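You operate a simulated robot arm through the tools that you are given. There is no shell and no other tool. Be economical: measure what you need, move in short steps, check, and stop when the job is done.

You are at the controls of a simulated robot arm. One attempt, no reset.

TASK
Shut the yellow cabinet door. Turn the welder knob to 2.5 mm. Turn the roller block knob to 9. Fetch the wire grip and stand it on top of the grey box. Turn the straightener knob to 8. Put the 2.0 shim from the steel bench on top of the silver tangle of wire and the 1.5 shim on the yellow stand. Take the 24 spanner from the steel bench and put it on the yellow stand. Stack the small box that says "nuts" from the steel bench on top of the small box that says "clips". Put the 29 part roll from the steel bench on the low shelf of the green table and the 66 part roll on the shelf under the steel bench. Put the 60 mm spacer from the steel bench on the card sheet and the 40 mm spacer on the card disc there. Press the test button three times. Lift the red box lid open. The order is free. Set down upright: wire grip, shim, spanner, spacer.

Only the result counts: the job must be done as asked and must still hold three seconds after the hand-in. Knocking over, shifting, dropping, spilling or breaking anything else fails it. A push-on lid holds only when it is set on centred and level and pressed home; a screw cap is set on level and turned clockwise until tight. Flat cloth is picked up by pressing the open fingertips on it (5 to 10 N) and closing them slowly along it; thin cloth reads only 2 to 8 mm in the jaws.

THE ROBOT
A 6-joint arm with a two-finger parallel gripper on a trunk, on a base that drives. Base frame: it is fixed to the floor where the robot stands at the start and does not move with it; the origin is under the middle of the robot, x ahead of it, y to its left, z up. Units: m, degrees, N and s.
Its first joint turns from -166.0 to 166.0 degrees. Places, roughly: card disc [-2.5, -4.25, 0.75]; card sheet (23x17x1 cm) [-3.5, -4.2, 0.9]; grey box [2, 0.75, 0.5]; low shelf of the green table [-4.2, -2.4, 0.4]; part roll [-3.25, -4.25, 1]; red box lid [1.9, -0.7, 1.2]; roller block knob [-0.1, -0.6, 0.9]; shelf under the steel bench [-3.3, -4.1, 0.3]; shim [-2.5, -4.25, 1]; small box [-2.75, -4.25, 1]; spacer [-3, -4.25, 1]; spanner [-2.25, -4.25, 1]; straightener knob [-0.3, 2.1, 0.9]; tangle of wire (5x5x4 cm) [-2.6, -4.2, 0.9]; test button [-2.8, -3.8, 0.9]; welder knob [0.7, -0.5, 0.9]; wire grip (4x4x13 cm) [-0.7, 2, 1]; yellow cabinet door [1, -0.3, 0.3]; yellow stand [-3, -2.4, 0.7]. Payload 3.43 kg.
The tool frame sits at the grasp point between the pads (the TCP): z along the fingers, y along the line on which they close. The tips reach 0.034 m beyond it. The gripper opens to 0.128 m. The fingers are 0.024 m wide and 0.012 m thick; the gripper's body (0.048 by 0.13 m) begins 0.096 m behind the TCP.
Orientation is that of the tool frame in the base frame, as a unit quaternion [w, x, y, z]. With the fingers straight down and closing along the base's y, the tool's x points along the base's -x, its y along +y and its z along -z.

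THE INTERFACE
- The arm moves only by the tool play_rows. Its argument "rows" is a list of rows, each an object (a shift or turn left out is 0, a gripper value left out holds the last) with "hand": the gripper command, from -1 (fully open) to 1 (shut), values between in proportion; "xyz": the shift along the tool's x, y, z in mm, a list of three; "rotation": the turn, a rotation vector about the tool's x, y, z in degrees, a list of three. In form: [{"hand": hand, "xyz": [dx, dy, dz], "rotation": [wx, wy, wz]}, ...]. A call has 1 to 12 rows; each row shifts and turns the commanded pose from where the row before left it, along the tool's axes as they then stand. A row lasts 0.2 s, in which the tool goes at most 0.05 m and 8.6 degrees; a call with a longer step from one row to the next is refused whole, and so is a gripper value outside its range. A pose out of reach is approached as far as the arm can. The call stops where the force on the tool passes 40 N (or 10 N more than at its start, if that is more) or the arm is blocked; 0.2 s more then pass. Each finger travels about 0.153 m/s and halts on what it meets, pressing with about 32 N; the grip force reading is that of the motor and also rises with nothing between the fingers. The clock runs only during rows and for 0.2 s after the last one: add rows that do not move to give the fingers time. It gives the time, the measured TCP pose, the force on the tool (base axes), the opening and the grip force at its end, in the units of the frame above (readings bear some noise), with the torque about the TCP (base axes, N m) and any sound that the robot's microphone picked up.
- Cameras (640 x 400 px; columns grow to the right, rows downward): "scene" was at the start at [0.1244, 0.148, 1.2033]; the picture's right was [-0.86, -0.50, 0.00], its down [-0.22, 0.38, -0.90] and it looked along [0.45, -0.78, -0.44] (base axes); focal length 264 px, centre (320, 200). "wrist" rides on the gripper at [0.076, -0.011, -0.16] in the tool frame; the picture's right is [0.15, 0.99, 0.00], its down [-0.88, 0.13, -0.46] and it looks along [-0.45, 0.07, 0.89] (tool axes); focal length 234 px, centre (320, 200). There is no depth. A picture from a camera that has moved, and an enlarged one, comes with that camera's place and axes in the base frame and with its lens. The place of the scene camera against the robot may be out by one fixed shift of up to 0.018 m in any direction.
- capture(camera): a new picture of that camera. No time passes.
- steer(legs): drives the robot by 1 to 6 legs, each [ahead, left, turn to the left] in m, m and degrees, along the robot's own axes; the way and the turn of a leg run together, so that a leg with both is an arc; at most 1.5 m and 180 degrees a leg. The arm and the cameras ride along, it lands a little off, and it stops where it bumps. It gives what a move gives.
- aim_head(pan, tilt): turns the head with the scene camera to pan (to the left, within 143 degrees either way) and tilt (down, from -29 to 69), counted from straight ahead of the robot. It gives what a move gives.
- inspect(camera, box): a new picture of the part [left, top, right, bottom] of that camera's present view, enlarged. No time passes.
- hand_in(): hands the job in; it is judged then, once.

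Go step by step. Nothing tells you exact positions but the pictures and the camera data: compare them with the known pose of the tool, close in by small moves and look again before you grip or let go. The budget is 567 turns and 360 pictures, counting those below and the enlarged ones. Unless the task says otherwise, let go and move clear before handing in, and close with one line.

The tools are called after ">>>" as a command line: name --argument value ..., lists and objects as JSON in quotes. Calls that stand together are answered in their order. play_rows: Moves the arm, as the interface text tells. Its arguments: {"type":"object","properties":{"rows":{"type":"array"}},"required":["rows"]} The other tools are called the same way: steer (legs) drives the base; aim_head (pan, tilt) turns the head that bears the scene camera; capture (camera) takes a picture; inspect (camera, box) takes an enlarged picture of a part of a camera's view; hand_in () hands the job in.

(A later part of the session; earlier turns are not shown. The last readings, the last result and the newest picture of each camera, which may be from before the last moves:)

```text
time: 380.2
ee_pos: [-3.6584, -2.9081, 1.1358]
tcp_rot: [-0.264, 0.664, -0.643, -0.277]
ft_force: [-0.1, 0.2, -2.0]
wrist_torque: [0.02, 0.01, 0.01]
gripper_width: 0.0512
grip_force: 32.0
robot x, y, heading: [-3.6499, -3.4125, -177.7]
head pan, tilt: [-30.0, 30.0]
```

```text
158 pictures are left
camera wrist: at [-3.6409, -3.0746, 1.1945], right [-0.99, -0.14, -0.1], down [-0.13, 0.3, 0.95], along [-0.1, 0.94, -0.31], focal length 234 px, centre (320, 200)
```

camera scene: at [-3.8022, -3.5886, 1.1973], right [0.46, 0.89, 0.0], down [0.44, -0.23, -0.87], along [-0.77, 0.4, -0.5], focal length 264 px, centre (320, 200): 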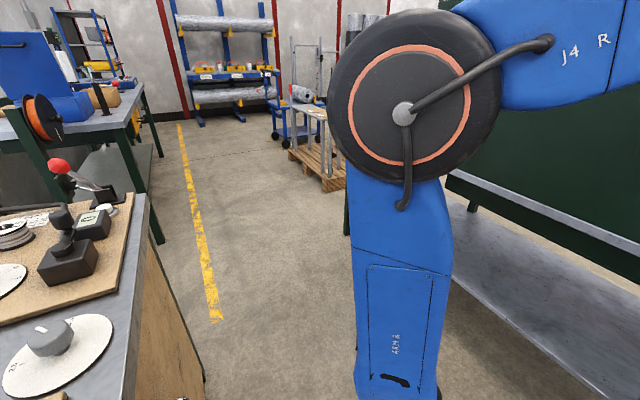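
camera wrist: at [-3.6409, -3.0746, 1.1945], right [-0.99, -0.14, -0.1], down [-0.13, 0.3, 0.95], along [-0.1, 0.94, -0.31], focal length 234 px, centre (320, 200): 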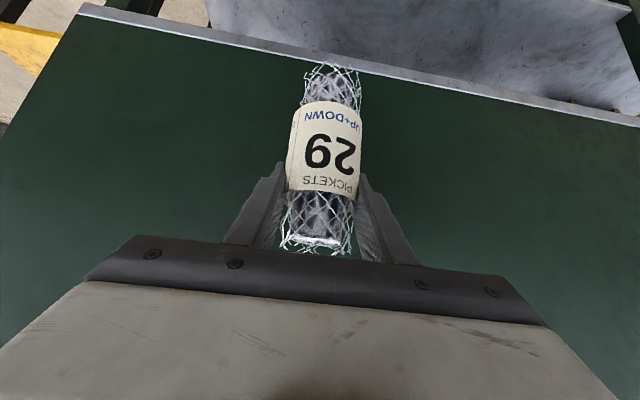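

Now lower the roll in front of the opening: first a bit forward, then straight down.

>>> play_rows --rows '[{"xyz": [-32, 0, 32]}, {"xyz": [-32, 0, 32]}, {"xyz": [-30, 0, 30]}, {"xyz": [33, 0, 33]}, {"xyz": [33, 0, 33]}, {"xyz": [33, 0, 33]}, {"xyz": [33, 0, 33]}, {}]'

>>> capture --camera "wrist"

```text
time: 382.0
ee_pos: [-3.6653, -2.7735, 0.9512]
tcp_rot: [-0.263, 0.664, -0.642, -0.278]
ft_force: [0.1, 0.6, -1.5]
wrist_torque: [0.01, 0.02, 0.02]
gripper_width: 0.0513
grip_force: 32.0
robot x, y, heading: [-3.653, -3.4166, -177.7]
head pan, tilt: [-30.0, 30.0]
```

```text
157 pictures are left
camera wrist: at [-3.6472, -2.9407, 1.009], right [-0.99, -0.14, -0.1], down [-0.13, 0.3, 0.95], along [-0.1, 0.94, -0.31], focal length 234 px, centre (320, 200)
```

wrist: 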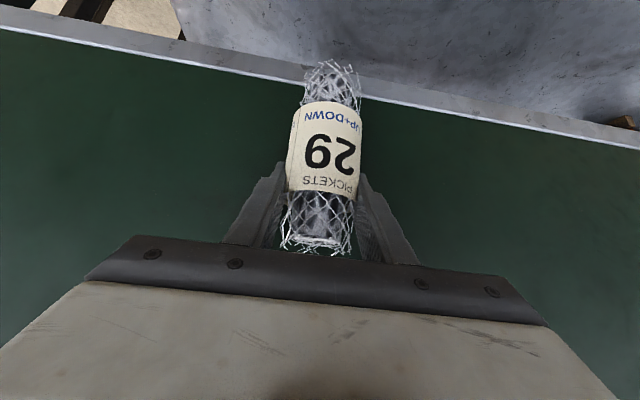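

>>> play_rows --rows '[{"xyz": [31, 0, 31]}, {"xyz": [31, 0, 31]}, {"xyz": [31, 0, 31]}, {"xyz": [31, 0, 31]}, {"xyz": [31, 0, 31]}, {"xyz": [31, 0, 31]}, {"xyz": [31, 0, 31]}, {}]'

>>> capture --camera "wrist"

```text
time: 383.8
ee_pos: [-3.6645, -2.7769, 0.6393]
tcp_rot: [-0.263, 0.664, -0.644, -0.276]
ft_force: [0.1, -0.1, -2.4]
wrist_torque: [0.0, 0.0, 0.02]
gripper_width: 0.0512
grip_force: 31.3
robot x, y, heading: [-3.6522, -3.4161, -177.6]
head pan, tilt: [-30.0, 30.0]
```

```text
156 pictures are left
camera wrist: at [-3.6465, -2.944, 0.6976], right [-0.99, -0.14, -0.1], down [-0.13, 0.3, 0.95], along [-0.1, 0.94, -0.31], focal length 234 px, centre (320, 200)
```

wrist: 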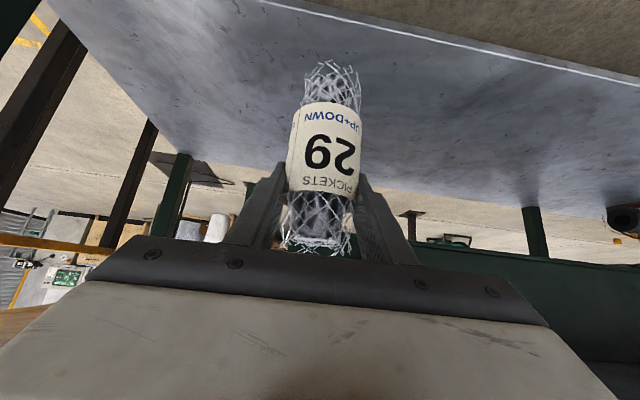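

>>> play_rows --rows '[{"xyz": [33, 0, 33]}, {"xyz": [33, 0, 33]}, {"xyz": [26, 0, 26]}, {"xyz": [-28, 0, 28]}, {"xyz": [-28, 0, 28]}, {}]'

>>> capture --camera "wrist"

>>> aim_head --pan -75 --tilt 45

>>> capture --camera "scene"

```text
time: 385.2
ee_pos: [-3.6713, -2.6967, 0.5098]
tcp_rot: [-0.263, 0.665, -0.642, -0.277]
ft_force: [0.1, -0.1, -2.0]
wrist_torque: [0.0, 0.01, -0.02]
gripper_width: 0.0513
grip_force: 31.6
robot x, y, heading: [-3.652, -3.416, -177.3]
head pan, tilt: [-30.0, 30.0]
```

```text
155 pictures are left
camera wrist: at [-3.6525, -2.8628, 0.5693], right [-0.99, -0.14, -0.1], down [-0.13, 0.3, 0.95], along [-0.1, 0.94, -0.31], focal length 234 px, centre (320, 200)
```

wrist: 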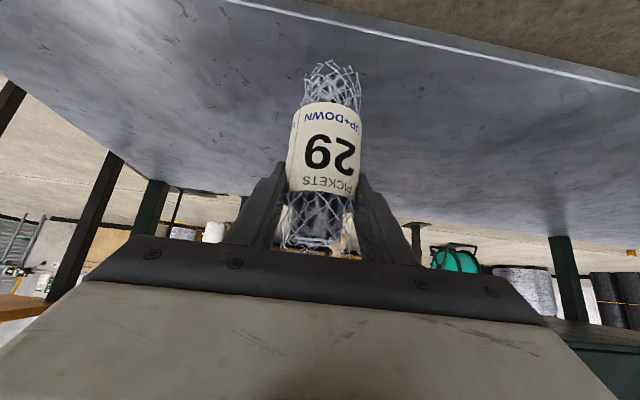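

```text
time: 386.3
ee_pos: [-3.6712, -2.6966, 0.511]
tcp_rot: [-0.263, 0.664, -0.643, -0.277]
ft_force: [-0.2, -0.7, -1.5]
wrist_torque: [-0.02, 0.01, 0.0]
gripper_width: 0.0513
grip_force: 31.9
robot x, y, heading: [-3.6499, -3.4132, -177.4]
head pan, tilt: [-75.0, 45.0]
```

```text
154 pictures are left
camera scene: at [-3.7464, -3.5527, 1.1748], right [0.95, 0.3, 0.0], down [0.21, -0.67, -0.71], along [-0.21, 0.67, -0.71], focal length 264 px, centre (320, 200)
```

scene: 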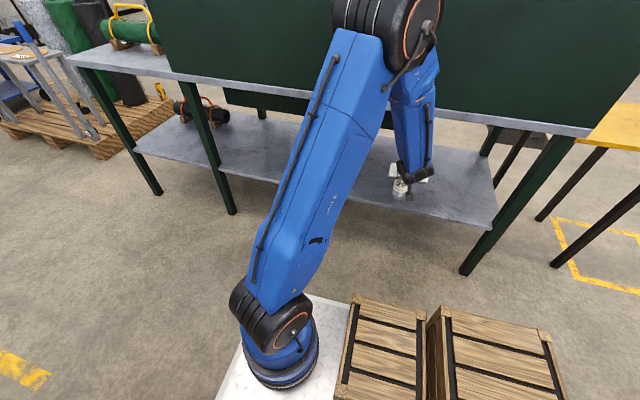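

>>> play_rows --rows '[{"xyz": [-28, 0, 28]}, {"xyz": [-28, 0, 28]}, {"xyz": [14, 0, 14]}, {}]'

>>> capture --camera "wrist"

```text
time: 387.3
ee_pos: [-3.6742, -2.6175, 0.49]
tcp_rot: [-0.262, 0.665, -0.642, -0.278]
ft_force: [-1.2, 0.0, -1.3]
wrist_torque: [-0.04, 0.01, 0.01]
gripper_width: 0.0512
grip_force: 32.4
robot x, y, heading: [-3.6496, -3.4151, -177.6]
head pan, tilt: [-75.0, 45.0]
```

```text
153 pictures are left
camera wrist: at [-3.6557, -2.7855, 0.5484], right [-0.99, -0.14, -0.1], down [-0.13, 0.3, 0.95], along [-0.1, 0.94, -0.31], focal length 234 px, centre (320, 200)
```

wrist: 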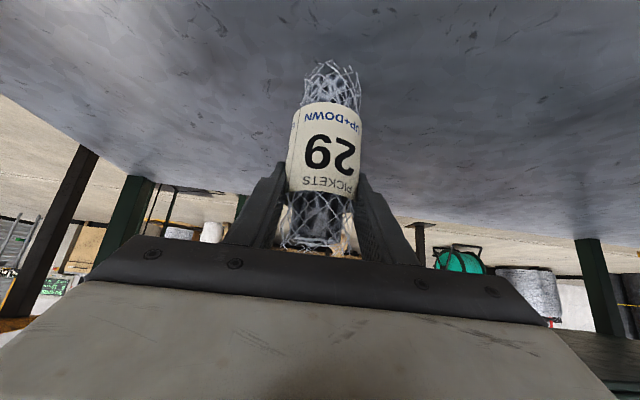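

>>> play_rows --rows '[{"xyz": [7, 0, 7]}, {"xyz": [4.2, 0, 4.2]}, {"xyz": [4.2, 0, 4.2]}, {}]'

>>> play_rows --rows '[{"xyz": [3, 0, 3]}, {"xyz": [3, 0, 3]}, {}]'

```text
time: 388.3
ee_pos: [-3.6734, -2.616, 0.47]
tcp_rot: [-0.264, 0.664, -0.642, -0.278]
ft_force: [0.1, 0.3, -1.2]
wrist_torque: [-0.02, 0.0, -0.02]
gripper_width: 0.0513
grip_force: 31.9
robot x, y, heading: [-3.653, -3.4171, -177.7]
head pan, tilt: [-75.0, 45.0]
```

```text
time: 389.1
ee_pos: [-3.6738, -2.6155, 0.4636]
tcp_rot: [-0.264, 0.664, -0.642, -0.278]
ft_force: [6.5, 5.4, 19.9]
wrist_torque: [0.22, -0.88, 0.13]
gripper_width: 0.0515
grip_force: 32.0
robot x, y, heading: [-3.6496, -3.4146, -177.8]
head pan, tilt: [-75.0, 45.0]
```

Contact with the shelf. Release and withdraw.

>>> play_rows --rows '[{"xyz": [-1.2, 0, -1.2]}, {"hand": 0}, {"hand": -0.2}, {"hand": -0.6}, {"hand": -1}, {"xyz": [20, 0, -20]}, {"xyz": [28, 0, -28]}, {"xyz": [28, 0, -28]}, {"xyz": [28, 0, -28]}, {}]'

>>> capture --camera "wrist"

```text
time: 391.3
ee_pos: [-3.6667, -2.762, 0.4639]
tcp_rot: [-0.263, 0.664, -0.643, -0.277]
ft_force: [0.9, -0.8, -0.1]
wrist_torque: [0.0, -0.03, -0.03]
gripper_width: 0.128
grip_force: 0.1
robot x, y, heading: [-3.649, -3.4173, -177.5]
head pan, tilt: [-75.0, 45.0]
```

```text
152 pictures are left
camera wrist: at [-3.6493, -2.9289, 0.5213], right [-0.99, -0.14, -0.1], down [-0.13, 0.3, 0.95], along [-0.1, 0.94, -0.31], focal length 234 px, centre (320, 200)
```

wrist: 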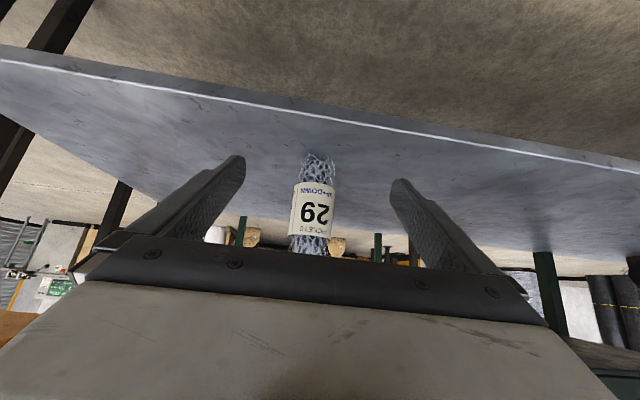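

Roll 29 stands on the low shelf. Raise the arm and return to the open area, turning back so the arm faces the bench.

>>> play_rows --rows '[{"xyz": [-33, 0, -33]}, {"xyz": [-33, 0, -33]}, {"xyz": [-33, 0, -33]}, {"xyz": [-33, 0, -33]}, {"xyz": [-33, 0, -33]}, {"xyz": [-33, 0, -33]}, {"xyz": [-33, 0, -33]}, {"xyz": [-33, 0, -33]}, {"xyz": [-33, 0, -33]}, {"xyz": [-33, 0, -33]}, {"xyz": [-33, 0, -33]}, {"xyz": [-33, 0, -33]}]'

>>> play_rows --rows '[{"xyz": [-20, 0, -25]}, {"xyz": [-10, 0, -45]}, {"xyz": [32, 0, -33]}, {"xyz": [32, 0, -33]}]'

>>> steer --legs '[[0, 0, -2.5], [-1.4, 0, 0], [-0.8, 0, 0], [0, 0, -179]]'

```text
time: 393.1
ee_pos: [-3.6642, -2.7673, 0.7997]
tcp_rot: [-0.249, 0.664, -0.649, -0.274]
ft_force: [-0.5, 0.7, -0.1]
wrist_torque: [-0.02, -0.01, 0.04]
gripper_width: 0.1281
grip_force: 0.1
robot x, y, heading: [-3.6512, -3.4124, -177.5]
head pan, tilt: [-75.0, 45.0]
stopped in row 8: the force on the tool passed its limit at 189 N (the readings are from after the stop); the commanded pose is now the measured one
```

```text
time: 393.4
ee_pos: [-3.6658, -2.7705, 0.8054]
tcp_rot: [-0.24, 0.666, -0.652, -0.272]
ft_force: [-0.4, 0.3, 0.3]
wrist_torque: [0.01, -0.02, -0.01]
gripper_width: 0.1279
grip_force: 0.2
robot x, y, heading: [-3.6495, -3.4155, -177.3]
head pan, tilt: [-75.0, 45.0]
stopped in row 1: the force on the tool passed its limit at 94 N (the readings are from after the stop); the commanded pose is now the measured one
```

```text
time: 394.3
ee_pos: [-3.6418, -2.7713, 0.806]
tcp_rot: [0.245, -0.654, 0.663, 0.269]
ft_force: [0.6, -4.1, 1.4]
wrist_torque: [0.0, 0.04, 0.28]
gripper_width: 0.1277
grip_force: 0.1
robot x, y, heading: [-3.6516, -3.4133, -179.7]
head pan, tilt: [-75.0, 45.0]
stopped in leg 1: the force on the tool passed its limit at 51 N (the readings are from after the stop); the commanded pose is now the measured one
```

I clipped the tabletop edge from below with the fingertips. Back away first, then raise.

>>> play_rows --rows '[{"xyz": [14, 0, -14]}, {"xyz": [28, 0, -28]}, {"xyz": [28, 0, -28]}, {}]'

>>> capture --camera "wrist"

>>> capture --camera "scene"

```text
time: 395.3
ee_pos: [-3.6414, -2.8682, 0.8075]
tcp_rot: [0.244, -0.653, 0.664, 0.269]
ft_force: [-0.7, 1.0, 1.4]
wrist_torque: [-0.01, 0.01, -0.02]
gripper_width: 0.1281
grip_force: 0.0
robot x, y, heading: [-3.65, -3.4147, -179.6]
head pan, tilt: [-75.0, 45.0]
```

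```text
151 pictures are left
camera wrist: at [-3.6264, -3.0331, 0.8724], right [-0.99, -0.11, -0.06], down [-0.09, 0.34, 0.94], along [-0.08, 0.93, -0.35], focal length 234 px, centre (320, 200)
```

wrist: 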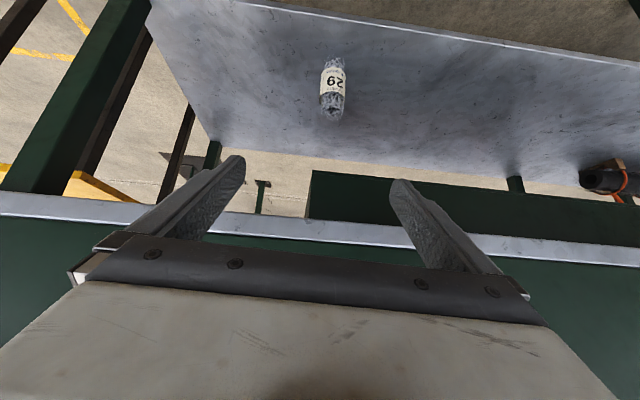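

```text
150 pictures are left
camera scene: at [-3.7519, -3.5495, 1.1747], right [0.96, 0.26, 0.0], down [0.19, -0.68, -0.71], along [-0.19, 0.68, -0.71], focal length 264 px, centre (320, 200)
```

scene: 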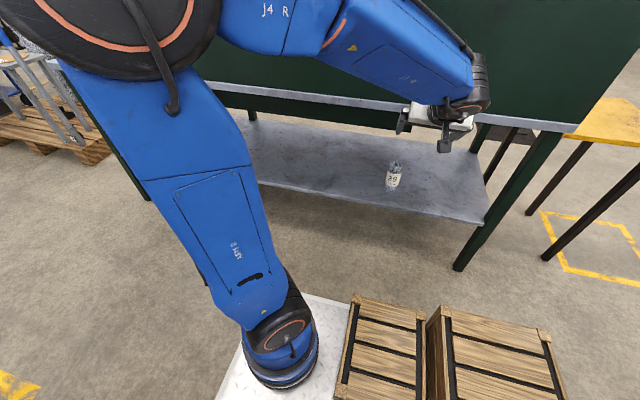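

Roll 29 still stands fine. Raise the arm clear.

>>> play_rows --rows '[{"xyz": [-20, 0, -35]}, {"xyz": [-33, 0, -33]}, {"xyz": [-33, 0, -33]}, {"xyz": [-33, 0, -33]}, {"xyz": [-33, 0, -33]}, {"xyz": [-33, 0, -33]}, {"xyz": [-33, 0, -33]}, {}]'

```text
time: 397.1
ee_pos: [-3.6318, -2.8677, 1.1296]
tcp_rot: [0.244, -0.654, 0.664, 0.269]
ft_force: [0.6, -0.6, -1.1]
wrist_torque: [0.02, -0.04, 0.03]
gripper_width: 0.1281
grip_force: 0.1
robot x, y, heading: [-3.6487, -3.4148, -179.8]
head pan, tilt: [-75.0, 45.0]
```

>>> steer --legs '[[-1.4, 0, 0], [-0.75, -0.1, 0], [0, 0, -179.8]]'

>>> aim_head --pan -110 --tilt 28

>>> capture --camera "scene"

```text
time: 415.2
ee_pos: [-1.512, -3.8499, 1.1278]
tcp_rot: [0.267, 0.67, 0.647, -0.246]
ft_force: [0.3, -0.4, -0.4]
wrist_torque: [0.0, 0.03, 0.0]
gripper_width: 0.128
grip_force: 0.1
robot x, y, heading: [-1.4846, -3.3014, -0.8]
head pan, tilt: [-75.0, 45.0]
```

```text
time: 416.2
ee_pos: [-1.5123, -3.85, 1.1297]
tcp_rot: [0.267, 0.67, 0.647, -0.247]
ft_force: [-0.4, -0.3, -0.7]
wrist_torque: [-0.01, -0.01, 0.01]
gripper_width: 0.1277
grip_force: 0.0
robot x, y, heading: [-1.4852, -3.2976, -0.7]
head pan, tilt: [-110.0, 28.0]
```

```text
149 pictures are left
camera scene: at [-1.4361, -3.1602, 1.2005], right [-0.94, 0.35, 0.0], down [0.17, 0.44, -0.88], along [-0.31, -0.83, -0.47], focal length 264 px, centre (320, 200)
```

scene: 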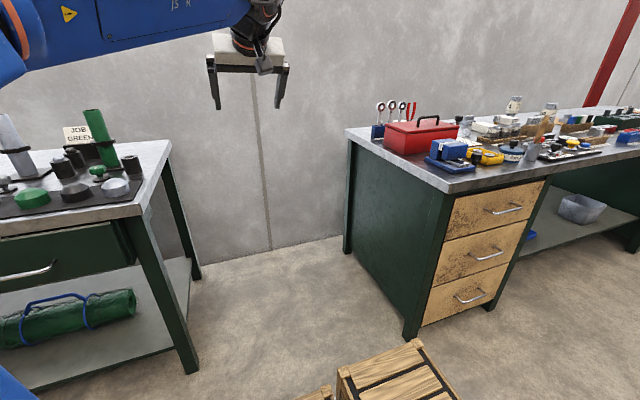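

Next roll 66. I correct a small tool roll and drive to x≈-3.08.

>>> play_rows --rows '[{"rotation": [0, 0, -3.2]}, {"xyz": [-10, 0, -10]}]'

>>> steer --legs '[[-1.3, 0, 0.7], [-0.3, 0, 0]]'

>>> capture --camera "wrist"

```text
time: 416.9
ee_pos: [-1.5126, -3.85, 1.143]
tcp_rot: [0.26, 0.651, 0.667, -0.254]
ft_force: [-0.3, -0.7, 0.2]
wrist_torque: [-0.02, 0.0, -0.02]
gripper_width: 0.1278
grip_force: 0.0
robot x, y, heading: [-1.4864, -3.3013, -0.6]
head pan, tilt: [-110.0, 28.0]
```

```text
time: 424.9
ee_pos: [-3.1005, -3.8157, 1.144]
tcp_rot: [0.258, 0.655, 0.663, -0.255]
ft_force: [0.1, 0.1, 0.1]
wrist_torque: [0.0, 0.02, 0.01]
gripper_width: 0.1279
grip_force: 0.1
robot x, y, heading: [-3.064, -3.27, -1.5]
head pan, tilt: [-110.0, 28.0]
```

```text
148 pictures are left
camera wrist: at [-3.1132, -3.6535, 1.2083], right [0.99, 0.12, -0.1], down [0.13, -0.34, 0.93], along [0.08, -0.93, -0.35], focal length 234 px, centre (320, 200)
```

wrist: 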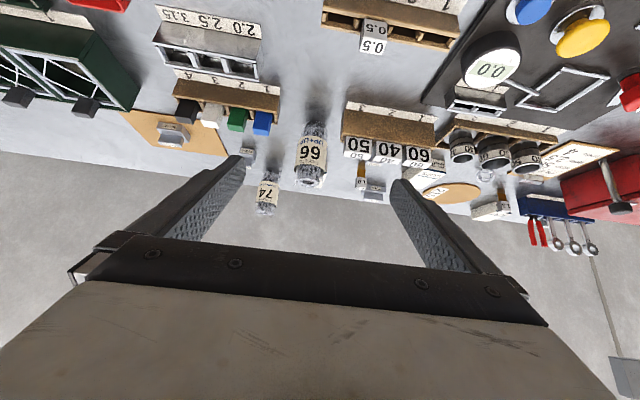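

>>> play_rows --rows '[{"hand": -0.55, "xyz": [-22, 0.5, 43.5]}, {"xyz": [-22, 0.5, 43.5]}, {"xyz": [-22, 0.5, 43.5]}, {"xyz": [-22, 0.5, 43.5]}, {}]'

>>> capture --camera "wrist"

```text
time: 426.1
ee_pos: [-3.0977, -4.0042, 1.0738]
tcp_rot: [0.258, 0.656, 0.662, -0.256]
ft_force: [-0.4, -0.6, -0.2]
wrist_torque: [-0.03, 0.01, 0.04]
gripper_width: 0.0993
grip_force: 0.1
robot x, y, heading: [-3.0642, -3.2704, -1.3]
head pan, tilt: [-110.0, 28.0]
```

```text
147 pictures are left
camera wrist: at [-3.1111, -3.841, 1.1381], right [0.99, 0.12, -0.1], down [0.13, -0.34, 0.93], along [0.08, -0.93, -0.35], focal length 234 px, centre (320, 200)
```

wrist: 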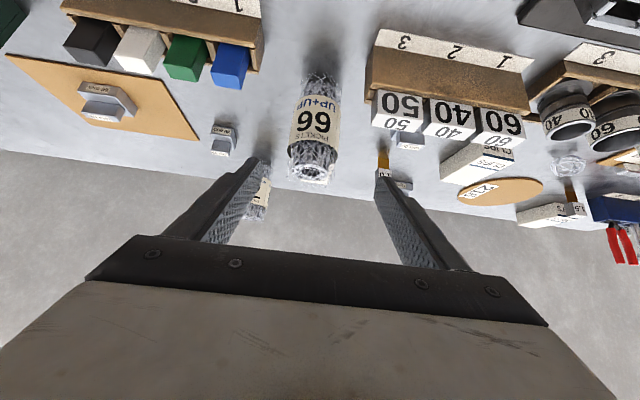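

>>> play_rows --rows '[{"xyz": [0, -4, 40]}, {"xyz": [0, 0, 40]}, {"xyz": [0, 0, 30]}, {}]'

>>> capture --camera "wrist"

```text
time: 427.1
ee_pos: [-3.1023, -4.0794, 0.9923]
tcp_rot: [0.259, 0.655, 0.662, -0.256]
ft_force: [-0.4, -1.1, -0.1]
wrist_torque: [0.0, 0.02, 0.01]
gripper_width: 0.0991
grip_force: 0.0
robot x, y, heading: [-3.0658, -3.2662, -1.6]
head pan, tilt: [-110.0, 28.0]
```

```text
146 pictures are left
camera wrist: at [-3.1145, -3.9162, 1.058], right [0.99, 0.12, -0.1], down [0.13, -0.34, 0.93], along [0.08, -0.93, -0.35], focal length 234 px, centre (320, 200)
```

wrist: 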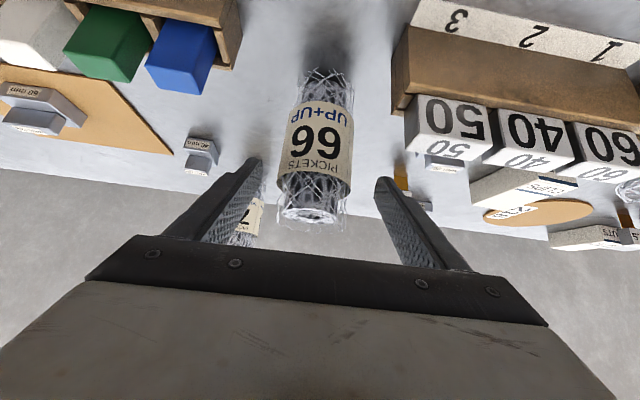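

>>> play_rows --rows '[{"xyz": [0, 0, 20]}, {"xyz": [0, 0, 20]}, {"hand": -0.3}, {"hand": 0}, {"hand": 0.2}, {"hand": 1}, {"hand": 1}]'

>>> capture --camera "wrist"

```text
time: 428.8
ee_pos: [-3.1007, -4.1035, 0.9627]
tcp_rot: [0.258, 0.655, 0.662, -0.255]
ft_force: [0.5, -0.2, 0.0]
wrist_torque: [0.02, 0.06, 0.02]
gripper_width: 0.0635
grip_force: 32.7
robot x, y, heading: [-3.0649, -3.2673, -1.5]
head pan, tilt: [-110.0, 28.0]
```

```text
145 pictures are left
camera wrist: at [-3.1123, -3.9409, 1.0285], right [0.99, 0.12, -0.1], down [0.13, -0.34, 0.93], along [0.08, -0.93, -0.35], focal length 234 px, centre (320, 200)
```

wrist: 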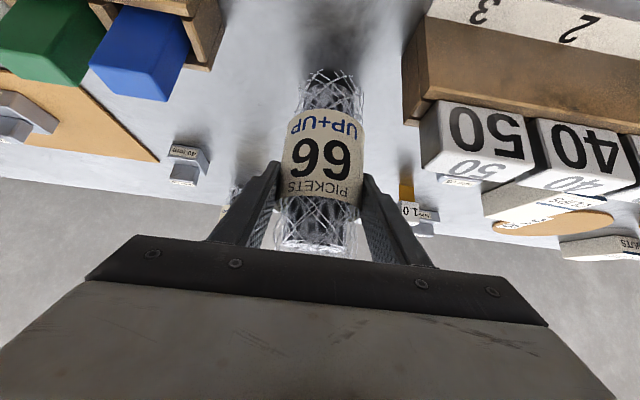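

Gripped (64 mm). Lift up and retract.

>>> play_rows --rows '[{"xyz": [-10, 0, -11]}, {"xyz": [-20, 0, -22]}, {"xyz": [-30, 0, -33]}, {"xyz": [-30, 0, -33]}, {"xyz": [-22, 0, -24]}, {"xyz": [31, 0, -28]}, {"xyz": [31, 0, -28]}, {"xyz": [31, 0, -28]}, {"xyz": [31, 0, -28]}, {}]'

>>> capture --camera "wrist"

```text
time: 430.9
ee_pos: [-3.1008, -3.9337, 1.1288]
tcp_rot: [0.258, 0.656, 0.662, -0.256]
ft_force: [-0.8, -0.4, -2.3]
wrist_torque: [0.03, -0.02, -0.02]
gripper_width: 0.0635
grip_force: 32.3
robot x, y, heading: [-3.0673, -3.2675, -1.5]
head pan, tilt: [-110.0, 28.0]
```

```text
144 pictures are left
camera wrist: at [-3.1133, -3.7716, 1.1939], right [0.99, 0.12, -0.1], down [0.13, -0.34, 0.93], along [0.08, -0.93, -0.35], focal length 234 px, centre (320, 200)
```

wrist: 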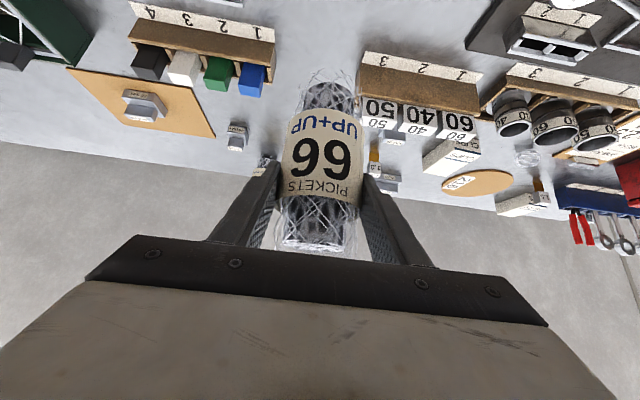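

I'll place it on the under-bench shelf between the blue bowl and the grey bin (x≈-3.29). Drive away from the bench for room to lower the arm.

>>> steer --legs '[[0, 0.2, 1.5], [-0.19, 0, 0]]'

>>> play_rows --rows '[{"xyz": [27, 0, -25]}, {"xyz": [27, 0, -25]}, {}]'

>>> aim_head --pan -85 --tilt 38

>>> capture --camera "scene"

```text
time: 433.7
ee_pos: [-3.2758, -3.7298, 1.1286]
tcp_rot: [0.26, 0.65, 0.668, -0.253]
ft_force: [-0.7, 0.4, -3.1]
wrist_torque: [0.01, 0.0, 0.01]
gripper_width: 0.0632
grip_force: 32.2
robot x, y, heading: [-3.2506, -3.0646, -0.6]
head pan, tilt: [-110.0, 28.0]
```

```text
time: 434.5
ee_pos: [-3.2795, -3.6555, 1.1286]
tcp_rot: [0.261, 0.65, 0.667, -0.253]
ft_force: [-1.0, -0.2, -3.2]
wrist_torque: [0.04, 0.0, -0.01]
gripper_width: 0.0633
grip_force: 32.2
robot x, y, heading: [-3.253, -3.0612, -0.6]
head pan, tilt: [-110.0, 28.0]
```

```text
time: 435.4
ee_pos: [-3.281, -3.6547, 1.1296]
tcp_rot: [0.26, 0.65, 0.668, -0.253]
ft_force: [-0.8, -0.1, -2.2]
wrist_torque: [0.0, 0.02, -0.01]
gripper_width: 0.0633
grip_force: 31.7
robot x, y, heading: [-3.2567, -3.0608, -0.6]
head pan, tilt: [-85.0, 38.0]
```

```text
143 pictures are left
camera scene: at [-3.167, -2.9215, 1.185], right [-1.0, -0.08, 0.0], down [-0.05, 0.61, -0.79], along [0.06, -0.79, -0.62], focal length 264 px, centre (320, 200)
```

scene: 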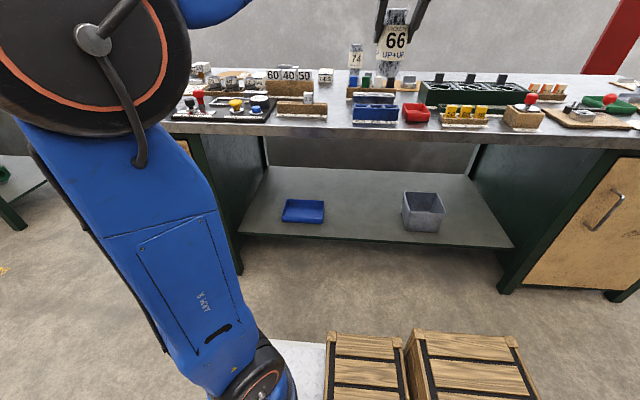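

Lower the roll in front of the bench edge.

>>> play_rows --rows '[{"xyz": [31, 0, 34]}, {"xyz": [31, 0, 34]}, {"xyz": [31, 0, 34]}, {"xyz": [31, 0, 34]}, {"xyz": [31, 0, 34]}, {"xyz": [31, 0, 34]}, {"xyz": [31, 0, 34]}, {}]'

>>> capture --camera "wrist"

```text
time: 437.2
ee_pos: [-3.2754, -3.6545, 0.8074]
tcp_rot: [0.26, 0.65, 0.667, -0.254]
ft_force: [0.0, -0.5, -2.3]
wrist_torque: [0.06, 0.0, -0.01]
gripper_width: 0.063
grip_force: 31.9
robot x, y, heading: [-3.2549, -3.0653, -0.5]
head pan, tilt: [-85.0, 38.0]
```

```text
142 pictures are left
camera wrist: at [-3.2908, -3.4936, 0.873], right [0.99, 0.13, -0.1], down [0.14, -0.34, 0.93], along [0.09, -0.93, -0.35], focal length 234 px, centre (320, 200)
```

wrist: 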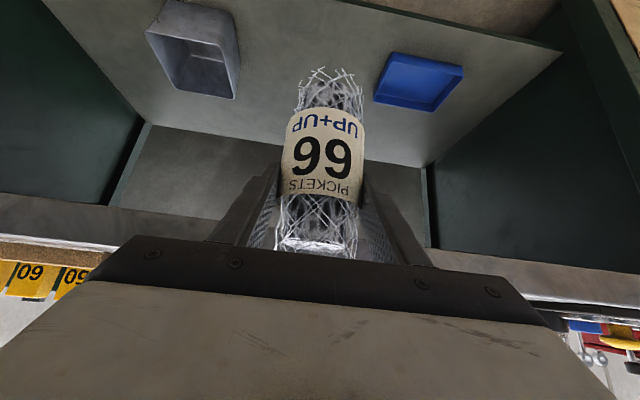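

>>> play_rows --rows '[{"xyz": [31, 0, 34]}, {"xyz": [31, 0, 34]}, {"xyz": [31, 0, 34]}, {"xyz": [31, 0, 34]}, {"xyz": [31, 0, 34]}, {"xyz": [31, 0, 34]}, {"xyz": [31, 0, 34]}, {}]'

>>> capture --camera "wrist"

```text
time: 439.0
ee_pos: [-3.2787, -3.6565, 0.4848]
tcp_rot: [0.26, 0.65, 0.667, -0.254]
ft_force: [0.2, 0.4, -2.1]
wrist_torque: [0.05, 0.02, 0.03]
gripper_width: 0.0632
grip_force: 32.0
robot x, y, heading: [-3.2544, -3.0594, -0.4]
head pan, tilt: [-85.0, 38.0]
```

```text
141 pictures are left
camera wrist: at [-3.2943, -3.4935, 0.5515], right [0.99, 0.13, -0.1], down [0.14, -0.34, 0.93], along [0.09, -0.93, -0.35], focal length 234 px, centre (320, 200)
```

wrist: 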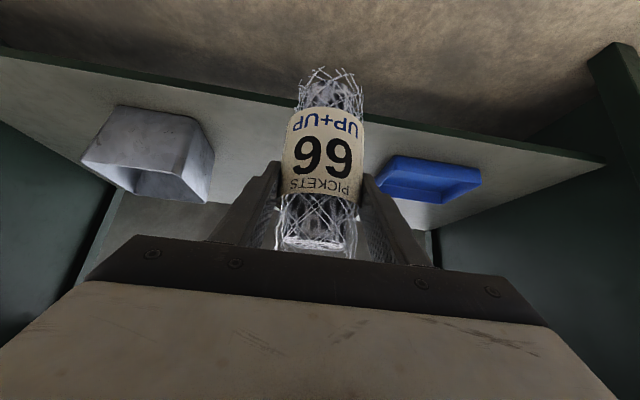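

>>> play_rows --rows '[{"xyz": [32, 0, 35]}, {"xyz": [-32, 0, 30]}, {"xyz": [-32, 0, 30]}, {"xyz": [-32, 0, 30]}, {"xyz": [-32, 0, 30]}, {"xyz": [-32, 0, 30]}, {}]'

>>> capture --camera "wrist"

```text
time: 440.6
ee_pos: [-3.2713, -3.8773, 0.4397]
tcp_rot: [0.259, 0.651, 0.667, -0.254]
ft_force: [-0.2, 0.3, -1.8]
wrist_torque: [0.03, -0.02, 0.04]
gripper_width: 0.0629
grip_force: 31.6
robot x, y, heading: [-3.2554, -3.0636, -0.5]
head pan, tilt: [-85.0, 38.0]
```

```text
140 pictures are left
camera wrist: at [-3.2866, -3.7145, 0.5056], right [0.99, 0.13, -0.1], down [0.14, -0.34, 0.93], along [0.09, -0.93, -0.35], focal length 234 px, centre (320, 200)
```

wrist: 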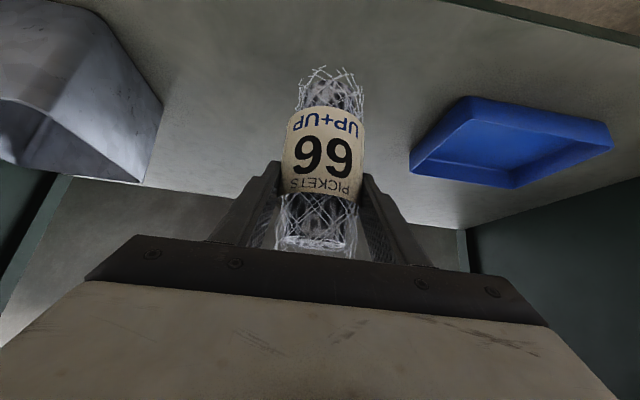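

Over the shelf with room either side. Lower until contact.

>>> play_rows --rows '[{"xyz": [17, 0, 18.5]}, {"xyz": [10, 0, 11]}, {"xyz": [7, 0, 7.5]}, {}]'

>>> play_rows --rows '[{"xyz": [3.4, 0, 3.7]}, {"xyz": [3.4, 0, 3.7]}, {}]'

```text
time: 441.6
ee_pos: [-3.2716, -3.8777, 0.3877]
tcp_rot: [0.26, 0.651, 0.667, -0.253]
ft_force: [0.8, 0.0, -2.7]
wrist_torque: [0.03, -0.03, 0.01]
gripper_width: 0.0629
grip_force: 32.1
robot x, y, heading: [-3.2489, -3.0617, -0.6]
head pan, tilt: [-85.0, 38.0]
```

```text
time: 442.4
ee_pos: [-3.2737, -3.8785, 0.3764]
tcp_rot: [0.26, 0.651, 0.667, -0.253]
ft_force: [0.5, 0.2, -2.7]
wrist_torque: [0.02, -0.02, 0.03]
gripper_width: 0.0628
grip_force: 32.2
robot x, y, heading: [-3.2523, -3.0633, -0.1]
head pan, tilt: [-85.0, 38.0]
```

>>> play_rows --rows '[{"xyz": [3.4, 0, 3.7]}, {"xyz": [3.4, 0, 3.7]}, {}]'

>>> play_rows --rows '[{"xyz": [2, 0, 2.2]}, {"xyz": [2, 0, 2.2]}, {}]'

```text
time: 443.2
ee_pos: [-3.2728, -3.8775, 0.3669]
tcp_rot: [0.261, 0.65, 0.667, -0.255]
ft_force: [-4.0, 1.8, 14.4]
wrist_torque: [-0.39, 0.31, -0.09]
gripper_width: 0.0628
grip_force: 32.2
robot x, y, heading: [-3.2539, -3.0621, -0.7]
head pan, tilt: [-85.0, 38.0]
```

```text
time: 444.0
ee_pos: [-3.272, -3.8777, 0.3597]
tcp_rot: [0.26, 0.65, 0.668, -0.253]
ft_force: [1.4, 0.6, 3.9]
wrist_torque: [-0.12, -0.08, 0.07]
gripper_width: 0.0597
grip_force: 31.7
robot x, y, heading: [-3.2554, -3.0571, -0.6]
head pan, tilt: [-85.0, 38.0]
```

Seated. Release, open wide and withdraw straight back (not upward).

>>> play_rows --rows '[{"hand": -0.1}, {"hand": -0.4}, {"hand": -0.7}, {"hand": -1}, {"xyz": [20, 0, -18]}, {"xyz": [32, 0, -30]}, {"xyz": [32, 0, -30]}, {"xyz": [32, 0, -30]}, {"xyz": [32, 0, -30]}, {"xyz": [32, 0, -30]}, {}]'

>>> capture --camera "wrist"

```text
time: 446.4
ee_pos: [-3.2876, -3.6413, 0.3734]
tcp_rot: [0.264, 0.651, 0.668, -0.245]
ft_force: [0.9, -0.8, -0.2]
wrist_torque: [-0.01, -0.03, -0.01]
gripper_width: 0.128
grip_force: 0.0
out of reach, approached as far as the arm can: row 10
robot x, y, heading: [-3.2519, -3.0609, -0.7]
head pan, tilt: [-85.0, 38.0]
```

```text
139 pictures are left
camera wrist: at [-3.304, -3.4783, 0.4401], right [0.99, 0.14, -0.08], down [0.13, -0.34, 0.93], along [0.1, -0.93, -0.35], focal length 234 px, centre (320, 200)
```

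wrist: 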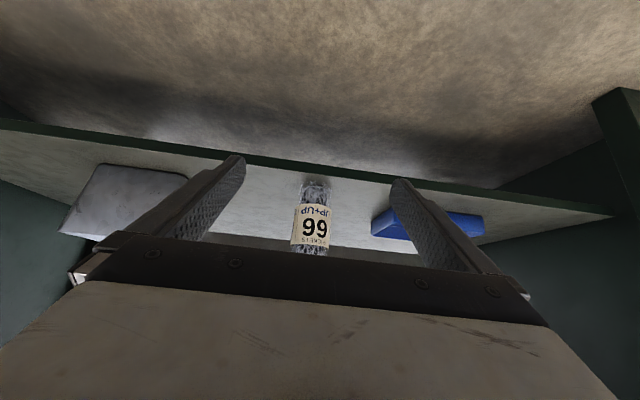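

Roll 66 stands on the under-bench shelf. Raise the arm carefully.

>>> play_rows --rows '[{"xyz": [-29, 0, -34]}, {"xyz": [-30, 0, -34]}, {"xyz": [-30, 0, -34]}, {"xyz": [-30, 0, -34]}, {"xyz": [-30, 0, -34]}, {"xyz": [-30, 0, -34]}, {"xyz": [-30, 0, -34]}, {}]'

```text
time: 448.2
ee_pos: [-3.2898, -3.6309, 0.6925]
tcp_rot: [0.261, 0.65, 0.668, -0.253]
ft_force: [-0.2, -0.5, 0.0]
wrist_torque: [-0.02, 0.0, 0.02]
gripper_width: 0.1278
grip_force: 0.0
robot x, y, heading: [-3.2534, -3.0594, -0.7]
head pan, tilt: [-85.0, 38.0]
```

>>> play_rows --rows '[{"xyz": [-29, 0, -34]}, {"xyz": [-30, 0, -34]}, {"xyz": [-30, 0, -34]}, {"xyz": [-30, 0, -34]}, {"xyz": [-30, 0, -34]}, {"xyz": [-30, 0, -34]}, {"xyz": [-30, 0, -34]}, {"xyz": [-30, 0, -34]}, {"xyz": [-30, 0, -34]}, {"xyz": [-25, 0, -28]}, {}]'

>>> capture --camera "wrist"

```text
time: 450.6
ee_pos: [-3.2844, -3.6249, 1.1367]
tcp_rot: [0.261, 0.65, 0.667, -0.253]
ft_force: [0.8, 0.7, -0.1]
wrist_torque: [-0.02, 0.02, 0.04]
gripper_width: 0.1281
grip_force: 0.0
robot x, y, heading: [-3.2553, -3.0598, -0.4]
head pan, tilt: [-85.0, 38.0]
```

```text
138 pictures are left
camera wrist: at [-3.3002, -3.4624, 1.2017], right [0.99, 0.13, -0.1], down [0.14, -0.34, 0.93], along [0.09, -0.93, -0.35], focal length 234 px, centre (320, 200)
```

wrist: 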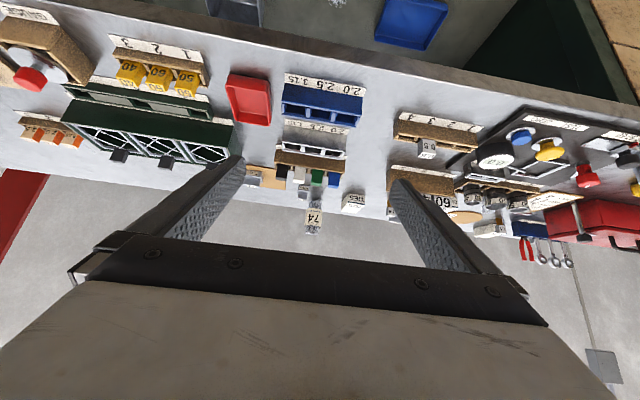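

Now the 40 mm spacer. Drive to the bench side (y≈-3.4) and look.

>>> steer --legs '[[-0.03, -0.33, 0.5]]'

>>> capture --camera "wrist"

```text
time: 452.8
ee_pos: [-3.3108, -3.9569, 1.1356]
tcp_rot: [0.262, 0.647, 0.67, -0.253]
ft_force: [0.5, -1.0, -0.1]
wrist_torque: [-0.01, 0.01, -0.01]
gripper_width: 0.128
grip_force: 0.0
robot x, y, heading: [-3.2863, -3.3928, 0.1]
head pan, tilt: [-85.0, 38.0]
```

```text
137 pictures are left
camera wrist: at [-3.329, -3.7959, 1.2014], right [0.98, 0.14, -0.1], down [0.14, -0.33, 0.93], along [0.1, -0.93, -0.35], focal length 234 px, centre (320, 200)
```

wrist: 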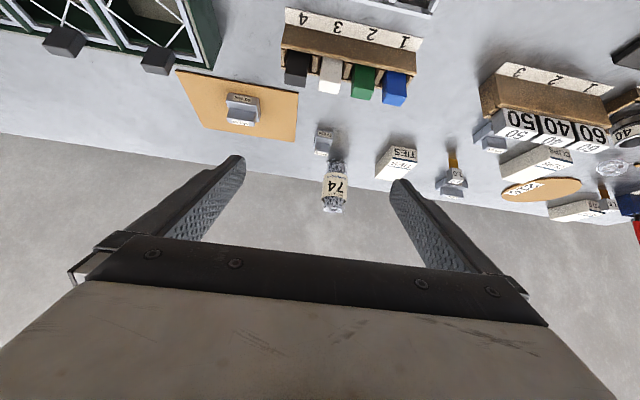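

>>> play_rows --rows '[{"hand": -0.5, "xyz": [-8, 2.3, 47.4]}, {"xyz": [-8, 2.3, 47.4]}, {"xyz": [-8, 2.3, 47.4]}, {"xyz": [-8, 2.3, 47.4]}, {"xyz": [-7, 2.3, 40]}, {}]'

>>> inspect --camera "wrist" --box '[220, 60, 440, 230]'

```text
time: 454.2
ee_pos: [-3.2959, -4.1399, 0.9946]
tcp_rot: [0.261, 0.647, 0.67, -0.252]
ft_force: [0.1, 1.3, 0.9]
wrist_torque: [-0.01, -0.04, -0.01]
gripper_width: 0.0959
grip_force: 0.1
robot x, y, heading: [-3.2878, -3.3937, 0.4]
head pan, tilt: [-85.0, 38.0]
```

```text
2.35 times, centred on (330, 145) of wrist
camera zoom: at [-3.3123, -3.977, 1.0603], right [0.98, 0.14, -0.1], down [0.14, -0.33, 0.93], along [0.1, -0.93, -0.35], focal length 551 px, centre (296, 329)
```

zoom: 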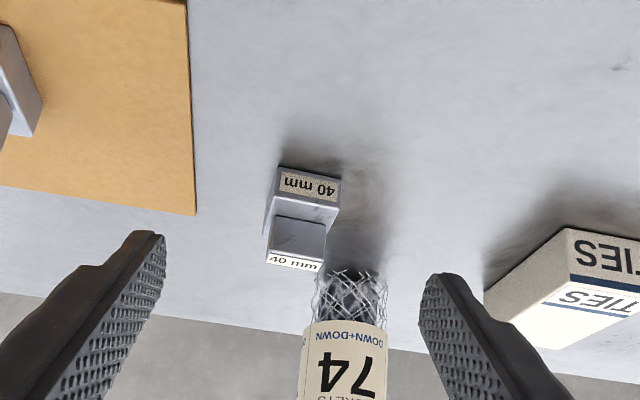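

>>> play_rows --rows '[{"hand": -0.3, "xyz": [-7.8, 1.5, 39]}, {"xyz": [-7.8, 1.5, 39]}, {}]'

>>> inspect --camera "wrist" --box '[220, 60, 440, 230]'

```text
time: 455.0
ee_pos: [-3.2895, -4.2068, 0.9488]
tcp_rot: [0.261, 0.647, 0.671, -0.252]
ft_force: [-0.8, 0.0, -0.5]
wrist_torque: [0.01, 0.0, 0.01]
gripper_width: 0.0832
grip_force: 0.1
robot x, y, heading: [-3.2871, -3.3984, -0.0]
head pan, tilt: [-85.0, 38.0]
```

```text
2.35 times, centred on (330, 145) of wrist
camera zoom: at [-3.3062, -4.0446, 1.0139], right [0.98, 0.14, -0.1], down [0.14, -0.33, 0.93], along [0.1, -0.93, -0.35], focal length 551 px, centre (296, 329)
```

zoom: 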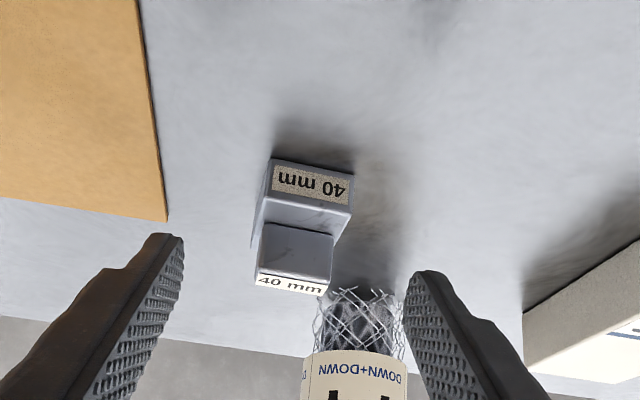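

>>> play_rows --rows '[{"xyz": [-2, 0, 18]}, {"xyz": [-2, 0, 16]}, {"hand": 0}, {"hand": 0.2}, {"hand": 1}, {"hand": 1}]'

>>> inspect --camera "wrist" --box '[220, 60, 440, 230]'

```text
time: 456.4
ee_pos: [-3.289, -4.2326, 0.9263]
tcp_rot: [0.261, 0.647, 0.67, -0.252]
ft_force: [0.1, 0.6, 0.1]
wrist_torque: [-0.03, -0.04, 0.03]
gripper_width: 0.0001
grip_force: 32.0
robot x, y, heading: [-3.2868, -3.3934, 0.1]
head pan, tilt: [-85.0, 38.0]
```

```text
2.35 times, centred on (330, 145) of wrist
camera zoom: at [-3.3055, -4.0704, 0.9912], right [0.98, 0.14, -0.1], down [0.14, -0.33, 0.93], along [0.1, -0.93, -0.35], focal length 551 px, centre (296, 329)
```

zoom: 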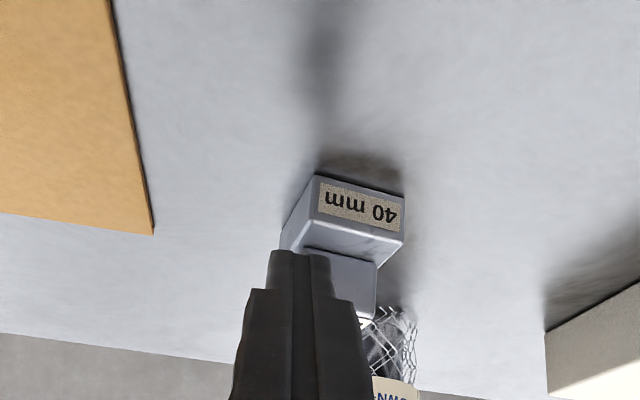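

The fingers closed short of the block and nudged it slightly right. I back off, reopen and re-measure.

>>> play_rows --rows '[{"xyz": [0, 0, -30]}, {"hand": -0.3, "xyz": [0, 0, -30]}, {"hand": -0.5}, {}]'

>>> inspect --camera "wrist" --box '[220, 60, 440, 230]'

```text
time: 457.4
ee_pos: [-3.2886, -4.1908, 0.9697]
tcp_rot: [0.261, 0.647, 0.67, -0.253]
ft_force: [-0.4, 0.4, 0.7]
wrist_torque: [-0.01, 0.0, 0.07]
gripper_width: 0.0959
grip_force: 0.1
robot x, y, heading: [-3.2873, -3.3937, -0.0]
head pan, tilt: [-85.0, 38.0]
```

```text
2.35 times, centred on (330, 145) of wrist
camera zoom: at [-3.3053, -4.0279, 1.0347], right [0.98, 0.14, -0.1], down [0.14, -0.33, 0.93], along [0.1, -0.93, -0.35], focal length 551 px, centre (296, 329)
```

zoom: 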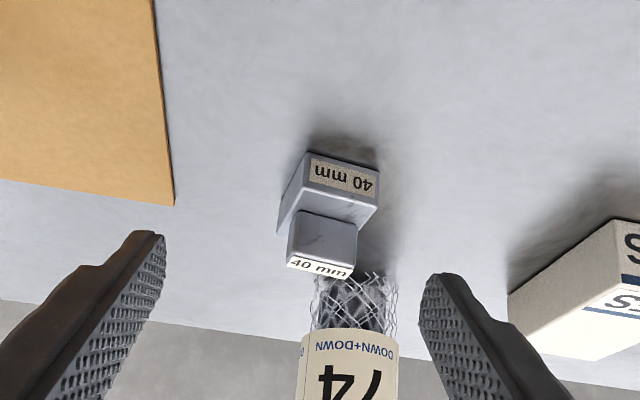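

Block centre is now ≈(-3.271, -4.256), yawed slightly. Align and go deeper this time.

>>> play_rows --rows '[{"hand": -0.15, "xyz": [0, 15.5, 0], "rotation": [3.2, 0, 3.5]}, {"xyz": [-4, 0, 30]}, {"xyz": [-2, 0, 20]}, {}]'

>>> inspect --camera "wrist" --box '[220, 60, 440, 230]'

```text
time: 458.4
ee_pos: [-3.2785, -4.23, 0.9356]
tcp_rot: [0.251, 0.675, 0.642, -0.263]
ft_force: [0.0, 0.2, -1.1]
wrist_torque: [0.0, -0.03, -0.02]
gripper_width: 0.0739
grip_force: 0.0
robot x, y, heading: [-3.2799, -3.392, -0.2]
head pan, tilt: [-85.0, 38.0]
```

```text
2.35 times, centred on (330, 145) of wrist
camera zoom: at [-3.2814, -4.0669, 1.0015], right [0.99, 0.06, -0.1], down [0.11, -0.35, 0.93], along [0.02, -0.94, -0.35], focal length 551 px, centre (296, 329)
```

zoom: 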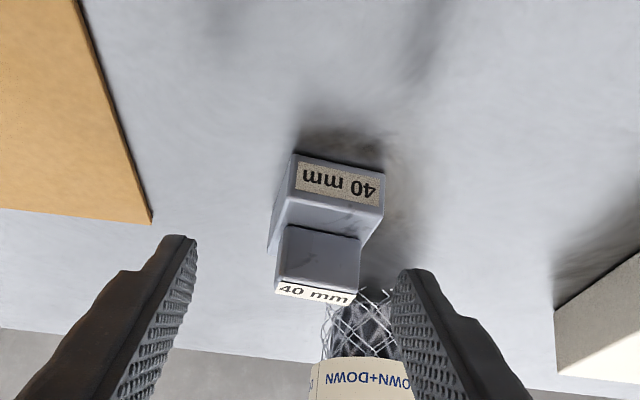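

>>> play_rows --rows '[{"xyz": [-1, 9, 13]}, {"xyz": [-1, 0, 14]}, {}]'

>>> inspect --camera "wrist" --box '[220, 60, 440, 230]'

```text
time: 459.2
ee_pos: [-3.2683, -4.25, 0.9161]
tcp_rot: [0.25, 0.675, 0.643, -0.263]
ft_force: [-0.5, 0.2, -1.0]
wrist_torque: [-0.01, 0.01, 0.02]
gripper_width: 0.0737
grip_force: 0.0
robot x, y, heading: [-3.2842, -3.3973, 0.1]
head pan, tilt: [-85.0, 38.0]
```

```text
2.35 times, centred on (330, 145) of wrist
camera zoom: at [-3.2718, -4.0874, 0.9822], right [0.99, 0.06, -0.1], down [0.11, -0.35, 0.93], along [0.02, -0.94, -0.35], focal length 551 px, centre (296, 329)
```

zoom: 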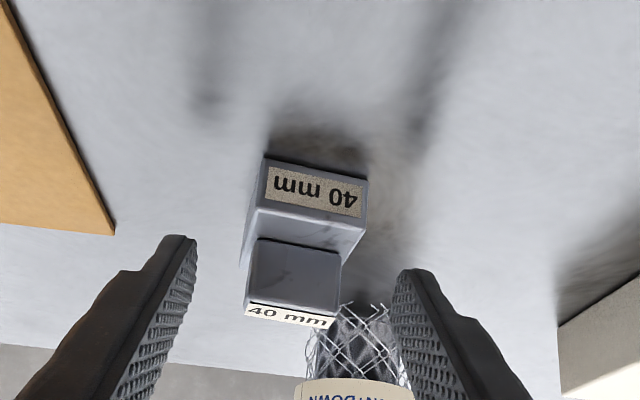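

>>> play_rows --rows '[{"hand": 0.1}, {"hand": 0.25}, {"hand": 0.4}, {"hand": 1}, {"hand": 1}]'

>>> inspect --camera "wrist" --box '[220, 60, 440, 230]'

```text
time: 460.4
ee_pos: [-3.2688, -4.2504, 0.9175]
tcp_rot: [0.251, 0.674, 0.642, -0.263]
ft_force: [-0.2, -0.1, 0.6]
wrist_torque: [-0.04, -0.01, -0.05]
gripper_width: 0.0333
grip_force: 32.0
robot x, y, heading: [-3.2861, -3.3957, -0.0]
head pan, tilt: [-85.0, 38.0]
```

```text
2.35 times, centred on (330, 145) of wrist
camera zoom: at [-3.2718, -4.0873, 0.9822], right [0.99, 0.06, -0.1], down [0.11, -0.35, 0.93], along [0.02, -0.94, -0.35], focal length 551 px, centre (296, 329)
```

zoom: 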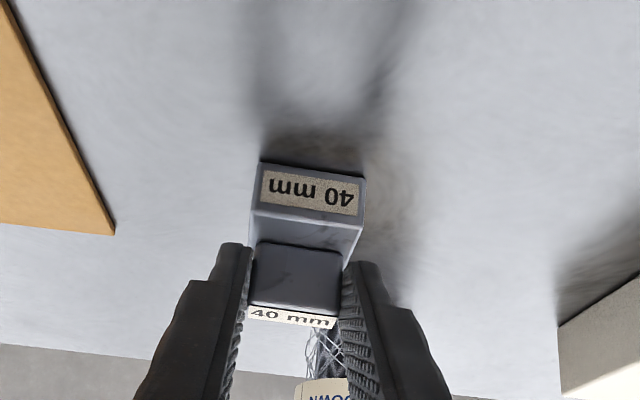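

Gripped at 33 mm. Lift and retract.

>>> play_rows --rows '[{"xyz": [-13.5, 0, -14.7]}, {"xyz": [-30, 0, -33]}, {"xyz": [-30, 0, -33]}, {"xyz": [-30, 0, -33]}, {"xyz": [-20, 0, -22]}, {"xyz": [30, 0, -27]}, {"xyz": [30, 0, -27]}, {"xyz": [30, 0, -27]}, {"xyz": [30, 0, -27]}, {"xyz": [30, 0, -27]}, {"xyz": [30, 0, -27]}, {}]'

>>> capture --camera "wrist"

```text
time: 463.0
ee_pos: [-3.2575, -4.0059, 1.0951]
tcp_rot: [0.25, 0.675, 0.642, -0.263]
ft_force: [-0.1, 0.0, -1.1]
wrist_torque: [0.07, 0.0, -0.01]
gripper_width: 0.0333
grip_force: 31.6
robot x, y, heading: [-3.2839, -3.3949, -0.2]
head pan, tilt: [-85.0, 38.0]
```

```text
129 pictures are left
camera wrist: at [-3.2595, -3.8434, 1.1604], right [0.99, 0.06, -0.1], down [0.11, -0.35, 0.93], along [0.02, -0.94, -0.35], focal length 234 px, centre (320, 200)
```

wrist: 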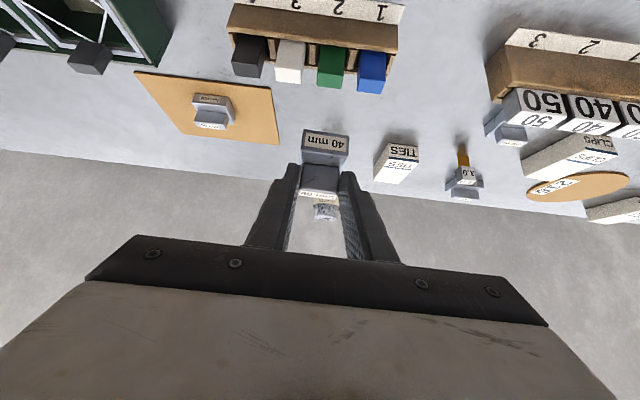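

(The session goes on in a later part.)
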